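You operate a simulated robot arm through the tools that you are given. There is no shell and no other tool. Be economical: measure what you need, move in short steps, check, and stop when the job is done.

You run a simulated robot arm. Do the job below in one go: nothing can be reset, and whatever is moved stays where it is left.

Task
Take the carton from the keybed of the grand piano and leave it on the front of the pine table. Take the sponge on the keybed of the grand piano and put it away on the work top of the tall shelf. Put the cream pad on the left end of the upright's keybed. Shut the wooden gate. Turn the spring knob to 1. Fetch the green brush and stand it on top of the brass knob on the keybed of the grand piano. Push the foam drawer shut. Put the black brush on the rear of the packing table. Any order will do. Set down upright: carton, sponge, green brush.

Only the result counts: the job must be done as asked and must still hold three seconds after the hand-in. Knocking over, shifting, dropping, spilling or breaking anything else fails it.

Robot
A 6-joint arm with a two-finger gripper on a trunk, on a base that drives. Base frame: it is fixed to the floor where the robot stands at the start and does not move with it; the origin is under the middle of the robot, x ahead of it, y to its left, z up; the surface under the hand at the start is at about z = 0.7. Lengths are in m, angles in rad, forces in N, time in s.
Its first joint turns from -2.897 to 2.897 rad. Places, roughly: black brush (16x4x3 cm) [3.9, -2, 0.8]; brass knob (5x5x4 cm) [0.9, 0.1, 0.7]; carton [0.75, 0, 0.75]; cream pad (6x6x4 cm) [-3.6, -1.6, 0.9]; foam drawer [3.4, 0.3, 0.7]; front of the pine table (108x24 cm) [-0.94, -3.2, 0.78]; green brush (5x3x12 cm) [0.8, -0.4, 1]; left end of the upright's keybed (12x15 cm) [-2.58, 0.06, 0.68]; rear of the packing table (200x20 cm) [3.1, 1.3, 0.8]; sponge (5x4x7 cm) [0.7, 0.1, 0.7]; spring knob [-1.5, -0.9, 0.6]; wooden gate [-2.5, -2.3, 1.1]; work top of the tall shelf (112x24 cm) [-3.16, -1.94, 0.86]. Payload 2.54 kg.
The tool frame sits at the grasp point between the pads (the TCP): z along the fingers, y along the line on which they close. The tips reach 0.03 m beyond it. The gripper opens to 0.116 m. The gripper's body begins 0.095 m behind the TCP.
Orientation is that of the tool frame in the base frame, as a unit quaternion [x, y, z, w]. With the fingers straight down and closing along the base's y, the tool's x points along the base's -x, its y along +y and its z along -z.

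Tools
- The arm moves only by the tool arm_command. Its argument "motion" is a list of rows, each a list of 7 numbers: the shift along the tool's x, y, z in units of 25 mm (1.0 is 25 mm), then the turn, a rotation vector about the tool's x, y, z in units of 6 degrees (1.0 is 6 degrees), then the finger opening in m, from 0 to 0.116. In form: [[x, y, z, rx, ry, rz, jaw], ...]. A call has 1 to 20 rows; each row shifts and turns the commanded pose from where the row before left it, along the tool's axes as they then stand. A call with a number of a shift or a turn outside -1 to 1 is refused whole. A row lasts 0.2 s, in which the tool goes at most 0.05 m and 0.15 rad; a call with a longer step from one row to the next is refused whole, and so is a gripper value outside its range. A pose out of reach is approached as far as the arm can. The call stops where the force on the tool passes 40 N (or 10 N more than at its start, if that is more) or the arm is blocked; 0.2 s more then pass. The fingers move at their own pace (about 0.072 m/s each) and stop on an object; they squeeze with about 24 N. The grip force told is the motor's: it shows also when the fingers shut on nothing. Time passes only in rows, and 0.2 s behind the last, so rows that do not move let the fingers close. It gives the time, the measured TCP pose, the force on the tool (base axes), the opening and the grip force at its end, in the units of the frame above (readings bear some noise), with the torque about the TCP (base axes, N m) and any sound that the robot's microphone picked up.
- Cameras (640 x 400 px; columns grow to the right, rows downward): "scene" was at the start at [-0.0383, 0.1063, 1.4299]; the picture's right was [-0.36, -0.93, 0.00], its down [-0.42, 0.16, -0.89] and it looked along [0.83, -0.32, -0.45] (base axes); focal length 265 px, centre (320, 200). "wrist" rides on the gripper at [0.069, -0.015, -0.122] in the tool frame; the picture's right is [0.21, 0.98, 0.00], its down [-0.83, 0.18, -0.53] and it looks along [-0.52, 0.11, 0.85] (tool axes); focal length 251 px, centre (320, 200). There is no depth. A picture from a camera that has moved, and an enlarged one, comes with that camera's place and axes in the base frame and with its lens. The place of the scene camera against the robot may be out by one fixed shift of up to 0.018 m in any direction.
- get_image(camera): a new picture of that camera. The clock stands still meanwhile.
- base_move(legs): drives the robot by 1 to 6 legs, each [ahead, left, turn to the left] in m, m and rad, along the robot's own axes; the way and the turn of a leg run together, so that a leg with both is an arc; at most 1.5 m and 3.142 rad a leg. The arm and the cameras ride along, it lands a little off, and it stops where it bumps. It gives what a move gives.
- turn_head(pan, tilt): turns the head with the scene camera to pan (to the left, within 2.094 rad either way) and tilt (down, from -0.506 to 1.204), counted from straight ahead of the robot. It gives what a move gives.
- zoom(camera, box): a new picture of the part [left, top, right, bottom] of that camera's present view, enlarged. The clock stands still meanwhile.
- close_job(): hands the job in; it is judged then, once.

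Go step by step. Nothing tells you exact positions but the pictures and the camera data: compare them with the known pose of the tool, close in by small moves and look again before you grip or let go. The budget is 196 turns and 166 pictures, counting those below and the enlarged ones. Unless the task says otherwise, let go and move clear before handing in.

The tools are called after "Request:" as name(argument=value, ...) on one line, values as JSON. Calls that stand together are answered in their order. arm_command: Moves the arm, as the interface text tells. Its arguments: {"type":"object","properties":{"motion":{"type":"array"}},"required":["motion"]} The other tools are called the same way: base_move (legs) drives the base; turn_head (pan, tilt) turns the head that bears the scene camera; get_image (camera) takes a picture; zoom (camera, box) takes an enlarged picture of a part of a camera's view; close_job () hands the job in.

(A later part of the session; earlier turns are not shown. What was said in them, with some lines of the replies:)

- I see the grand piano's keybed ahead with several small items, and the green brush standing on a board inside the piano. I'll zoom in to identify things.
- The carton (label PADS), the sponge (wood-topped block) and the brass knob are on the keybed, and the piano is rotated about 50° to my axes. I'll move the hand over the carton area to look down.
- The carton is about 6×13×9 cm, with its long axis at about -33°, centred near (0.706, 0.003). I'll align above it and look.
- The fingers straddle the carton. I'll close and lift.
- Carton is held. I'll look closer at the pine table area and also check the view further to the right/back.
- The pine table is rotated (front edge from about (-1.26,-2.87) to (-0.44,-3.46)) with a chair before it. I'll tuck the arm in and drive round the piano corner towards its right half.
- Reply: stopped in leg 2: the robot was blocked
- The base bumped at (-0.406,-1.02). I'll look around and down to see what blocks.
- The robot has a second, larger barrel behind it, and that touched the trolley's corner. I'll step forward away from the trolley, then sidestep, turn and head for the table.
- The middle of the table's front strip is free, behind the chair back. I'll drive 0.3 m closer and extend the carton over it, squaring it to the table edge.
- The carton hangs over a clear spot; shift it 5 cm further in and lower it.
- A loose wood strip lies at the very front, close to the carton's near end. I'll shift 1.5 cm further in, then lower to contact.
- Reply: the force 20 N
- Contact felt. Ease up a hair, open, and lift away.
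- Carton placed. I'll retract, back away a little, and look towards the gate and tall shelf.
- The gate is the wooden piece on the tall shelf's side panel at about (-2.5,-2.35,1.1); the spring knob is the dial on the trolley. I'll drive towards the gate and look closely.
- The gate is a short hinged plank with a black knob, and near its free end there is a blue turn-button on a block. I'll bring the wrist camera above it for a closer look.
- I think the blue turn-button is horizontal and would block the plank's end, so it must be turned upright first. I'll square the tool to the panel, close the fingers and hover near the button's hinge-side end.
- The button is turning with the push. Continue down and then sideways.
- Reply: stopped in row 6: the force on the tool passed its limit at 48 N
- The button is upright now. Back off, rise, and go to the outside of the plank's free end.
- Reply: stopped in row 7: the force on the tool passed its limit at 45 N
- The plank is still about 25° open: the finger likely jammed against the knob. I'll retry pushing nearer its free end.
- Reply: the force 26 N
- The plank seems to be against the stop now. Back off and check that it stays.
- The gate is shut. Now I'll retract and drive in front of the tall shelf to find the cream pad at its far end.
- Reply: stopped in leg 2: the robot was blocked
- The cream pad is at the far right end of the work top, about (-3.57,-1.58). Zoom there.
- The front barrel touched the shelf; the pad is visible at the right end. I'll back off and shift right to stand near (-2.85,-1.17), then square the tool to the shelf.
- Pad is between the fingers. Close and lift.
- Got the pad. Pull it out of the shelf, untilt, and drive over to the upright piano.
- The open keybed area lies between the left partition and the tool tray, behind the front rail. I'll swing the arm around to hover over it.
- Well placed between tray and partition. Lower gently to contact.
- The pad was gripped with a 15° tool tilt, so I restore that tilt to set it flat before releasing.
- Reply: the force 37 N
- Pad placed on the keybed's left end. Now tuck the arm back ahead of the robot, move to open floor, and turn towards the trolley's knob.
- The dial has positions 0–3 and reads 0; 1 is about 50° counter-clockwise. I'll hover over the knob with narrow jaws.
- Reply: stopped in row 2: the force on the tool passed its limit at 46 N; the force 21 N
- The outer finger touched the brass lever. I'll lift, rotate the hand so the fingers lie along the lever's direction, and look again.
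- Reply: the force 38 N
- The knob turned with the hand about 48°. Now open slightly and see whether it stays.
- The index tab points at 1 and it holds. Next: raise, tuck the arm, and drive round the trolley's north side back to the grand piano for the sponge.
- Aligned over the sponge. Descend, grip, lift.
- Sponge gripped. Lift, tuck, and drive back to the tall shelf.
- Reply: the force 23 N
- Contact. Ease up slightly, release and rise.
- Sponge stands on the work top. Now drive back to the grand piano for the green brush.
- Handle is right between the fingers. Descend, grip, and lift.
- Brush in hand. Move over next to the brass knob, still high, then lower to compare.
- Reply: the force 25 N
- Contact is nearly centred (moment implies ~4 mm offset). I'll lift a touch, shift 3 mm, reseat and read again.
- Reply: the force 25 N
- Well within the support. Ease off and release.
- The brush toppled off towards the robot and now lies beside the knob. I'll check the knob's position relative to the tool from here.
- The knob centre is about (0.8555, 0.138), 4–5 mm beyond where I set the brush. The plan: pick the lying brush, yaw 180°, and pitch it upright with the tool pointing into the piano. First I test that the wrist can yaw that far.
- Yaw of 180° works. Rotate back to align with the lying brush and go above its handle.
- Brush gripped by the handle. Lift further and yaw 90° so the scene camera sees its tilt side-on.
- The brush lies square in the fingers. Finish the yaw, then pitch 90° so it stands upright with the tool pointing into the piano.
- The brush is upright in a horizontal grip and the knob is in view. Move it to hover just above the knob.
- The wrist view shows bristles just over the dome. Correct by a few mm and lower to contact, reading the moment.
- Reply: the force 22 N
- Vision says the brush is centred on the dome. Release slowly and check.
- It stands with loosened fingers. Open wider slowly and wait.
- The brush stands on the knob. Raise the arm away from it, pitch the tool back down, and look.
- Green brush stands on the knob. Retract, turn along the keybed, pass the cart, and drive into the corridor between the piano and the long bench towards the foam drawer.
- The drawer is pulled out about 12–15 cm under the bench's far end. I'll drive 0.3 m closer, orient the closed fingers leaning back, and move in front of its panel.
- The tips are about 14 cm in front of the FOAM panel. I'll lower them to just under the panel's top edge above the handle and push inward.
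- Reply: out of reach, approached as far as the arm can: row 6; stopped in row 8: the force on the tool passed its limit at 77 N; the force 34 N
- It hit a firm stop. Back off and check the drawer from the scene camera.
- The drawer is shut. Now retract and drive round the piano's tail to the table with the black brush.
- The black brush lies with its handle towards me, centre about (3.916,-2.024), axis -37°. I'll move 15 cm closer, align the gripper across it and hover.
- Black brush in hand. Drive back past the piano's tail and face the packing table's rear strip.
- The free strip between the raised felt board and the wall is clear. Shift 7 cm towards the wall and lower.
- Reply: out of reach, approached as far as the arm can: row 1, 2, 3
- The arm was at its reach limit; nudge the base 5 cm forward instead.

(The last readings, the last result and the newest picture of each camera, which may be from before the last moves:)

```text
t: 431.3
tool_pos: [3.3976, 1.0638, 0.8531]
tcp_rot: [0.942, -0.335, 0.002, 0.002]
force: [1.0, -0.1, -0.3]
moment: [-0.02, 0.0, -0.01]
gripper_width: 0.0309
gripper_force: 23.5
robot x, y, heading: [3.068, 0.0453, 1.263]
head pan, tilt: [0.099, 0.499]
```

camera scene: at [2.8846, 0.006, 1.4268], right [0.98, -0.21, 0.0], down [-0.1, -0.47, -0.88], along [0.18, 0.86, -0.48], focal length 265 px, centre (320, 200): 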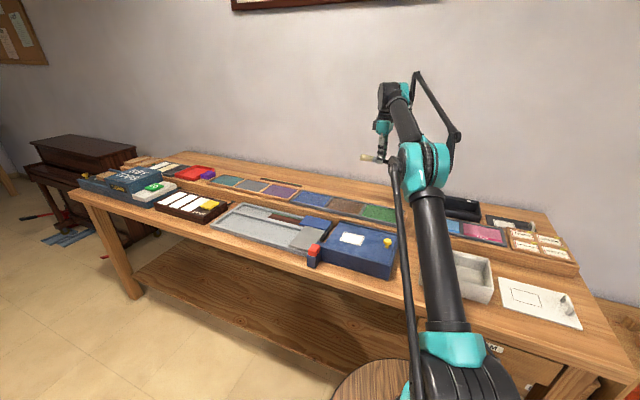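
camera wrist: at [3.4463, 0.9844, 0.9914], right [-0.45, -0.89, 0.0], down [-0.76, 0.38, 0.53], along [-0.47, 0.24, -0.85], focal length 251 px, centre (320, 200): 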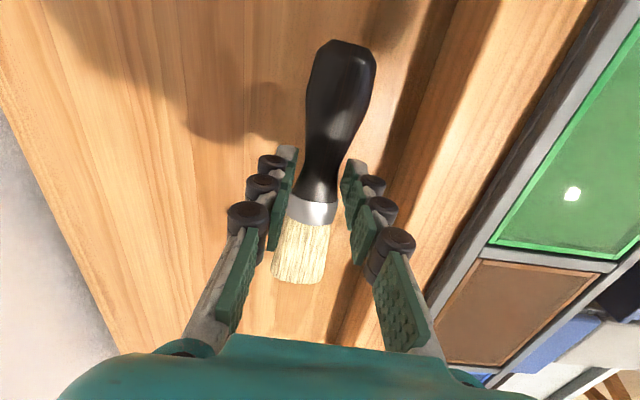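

Request:
arm_command(motion=[[0, 0, 0.15, 0, 0, 0, 0], [0, 0, 0.1, 0, 0, 0, 0], [0, 0, 0.1, 0, 0, 0, 0], [0, 0, 0.1, 0, 0, 0, 0], [0, 0, 0, 0, 0, 0, 0]])

Request:
get_image(camera="wrist")

```text
t: 432.5
tool_pos: [3.3981, 1.0631, 0.8413]
tcp_rot: [0.942, -0.334, 0.002, 0.002]
force: [-0.5, -0.9, -0.7]
moment: [0.0, -0.02, 0.02]
gripper_width: 0.031
gripper_force: 23.7
robot x, y, heading: [3.0623, 0.0431, 1.264]
head pan, tilt: [0.099, 0.499]
```

```text
12 pictures are left
camera wrist: at [3.4615, 1.0328, 0.9651], right [-0.45, -0.89, 0.0], down [-0.76, 0.38, 0.53], along [-0.47, 0.24, -0.85], focal length 251 px, centre (320, 200)
```

wrist: 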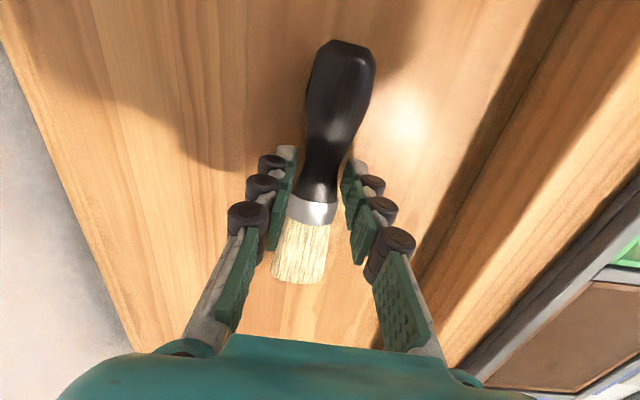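

Request:
arm_command(motion=[[0, 0, 0.1, 0, 0, 0, 0], [0, 0, 0.1, 0, 0, 0, 0], [0, 0, 0.1, 0, 0, 0, 0], [0, 0, 0, 0, 0, 0, 0]])

```text
t: 433.5
tool_pos: [3.3995, 1.0626, 0.835]
tcp_rot: [0.942, -0.334, 0.002, 0.002]
force: [2.3, 0.9, 5.9]
moment: [0.14, -0.01, -0.05]
gripper_width: 0.0311
gripper_force: 23.8
robot x, y, heading: [3.0664, 0.0478, 1.263]
head pan, tilt: [0.099, 0.499]
```

Contact. Release, rise and check.

Request:
arm_command(motion=[[0, 0, 0.05, 0, 0, 0, 0], [0, 0, 0, 0, 0, 0, 0.04], [0, 0, 0, 0, 0, 0, 0.055], [0, 0, 0, 0, 0, 0, 0.055], [0, 0, -0.5, 0, 0, 0, 0.055], [0, 0, -1, 0, 0, 0, 0.055], [0, 0, -1, 0, 0, 0, 0.055], [0, 0, -1, 0, 0, 0, 0.055], [0, 0, -1, 0, 0, 0, 0.055], [0, 0, -1, 0, 0, 0, 0.055], [0, 0, -1, 0, 0, 0, 0.055]])

Request:
get_image(camera="wrist")

```text
t: 435.9
tool_pos: [3.3978, 1.0647, 0.9965]
tcp_rot: [0.942, -0.334, 0.002, 0.002]
force: [-0.6, -0.2, 0.2]
moment: [-0.01, -0.03, -0.02]
gripper_width: 0.0551
gripper_force: 0.0
robot x, y, heading: [3.0671, 0.0434, 1.261]
head pan, tilt: [0.099, 0.499]
```

```text
11 pictures are left
camera wrist: at [3.4605, 1.0342, 1.1196], right [-0.45, -0.89, 0.0], down [-0.76, 0.38, 0.53], along [-0.47, 0.24, -0.85], focal length 251 px, centre (320, 200)
```

wrist: 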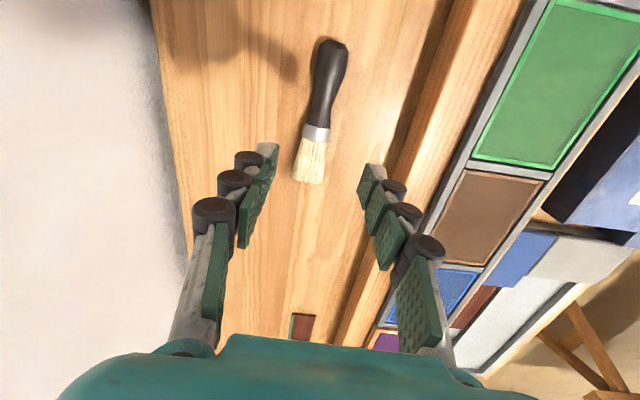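

The black brush lies on the rear strip. I'll lift the arm clear and take a last overall look.

Request:
arm_command(motion=[[0, 0, -1, 0, 0, 0, 0.055], [0, 0, -1, 0, 0, 0, 0.055], [0, 0.9, -0.5, 0, 0, 0, 0.055], [0, 0.9, 0, 0, 0, 0, 0.055], [0, 0.9, 0, 0, 0, 0, 0.055], [0, 0.9, 0, 0, 0, 0, 0.055], [0, 0.9, 0, 0, 0, 0, 0.055], [0, 0.9, 0, 0, 0, 0, 0.055], [0, 0.9, 0, 0, 0, 0, 0.055], [0, 0.9, 0, 0, 0, 0, 0.055]])

Request:
get_image(camera="scene")

Request:
turn_head(pan=1.9, tilt=0.2)

Request:
get_image(camera="scene")

```text
t: 438.1
tool_pos: [3.2824, 0.9237, 1.0588]
tcp_rot: [0.942, -0.334, 0.002, 0.001]
force: [0.4, -0.4, 0.5]
moment: [-0.05, 0.01, -0.02]
gripper_width: 0.0549
gripper_force: 0.1
robot x, y, heading: [3.0641, 0.0436, 1.263]
head pan, tilt: [0.099, 0.499]
```

```text
10 pictures are left
camera scene: at [2.9002, 0.0549, 1.4268], right [0.98, -0.21, 0.0], down [-0.1, -0.47, -0.88], along [0.18, 0.86, -0.48], focal length 265 px, centre (320, 200)
```

scene: 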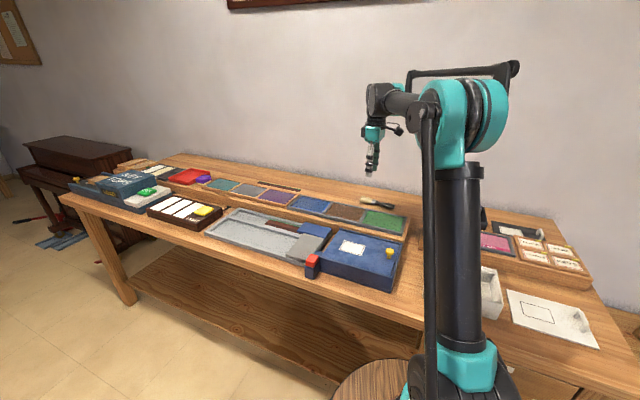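

```text
t: 439.9
tool_pos: [3.2828, 0.9244, 1.0593]
tcp_rot: [0.942, -0.335, 0.002, 0.002]
force: [-0.4, -0.5, -1.1]
moment: [-0.01, 0.0, -0.01]
gripper_width: 0.0549
gripper_force: 0.0
robot x, y, heading: [3.0609, 0.0449, 1.259]
head pan, tilt: [1.901, 0.201]
```

```text
9 pictures are left
camera scene: at [2.788, -0.0362, 1.4545], right [-0.02, 1.0, 0.0], down [0.2, 0.0, -0.98], along [-0.98, -0.02, -0.2], focal length 265 px, centre (320, 200)
```

scene: 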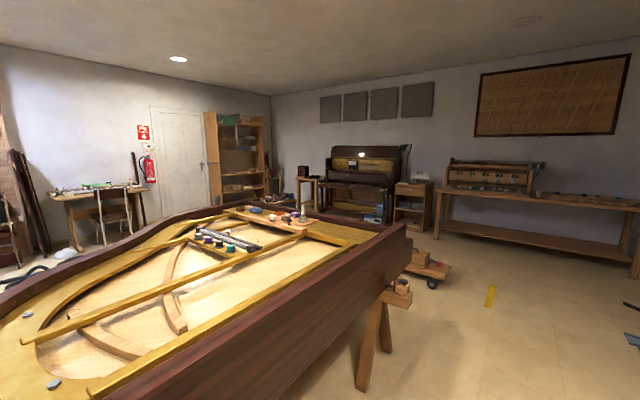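

Request:
close_job()

```text
The job is handed in.
```

I did all eight tasks and handed the job in. I didn't go back for a final look at the green brush or the spring knob.

- **Carton:** upright on the front of the pine table.
- **Sponge:** upright on the work top of the tall shelf.
- **Cream pad:** on the left end of the upright's keybed.
- **Wooden gate:** shut. I first turned the blue button beside it upright, because it blocked the gate's free end, and left it that way.
- **Spring knob:** turned to 1. It still read 1 when I checked just after letting go.
- **Green brush:** standing upright on the brass knob. It fell onto the keybed on the first try. On the second it was still standing about six seconds after I let go.
- **Foam drawer:** pushed fully shut. That push ended at about 77 N against the stop.
- **Black brush:** on the rear of the packing table.

The base bumped the trolley with the knob on it once and the tall shelf once. Nothing looked moved in the pictures I took afterwards.
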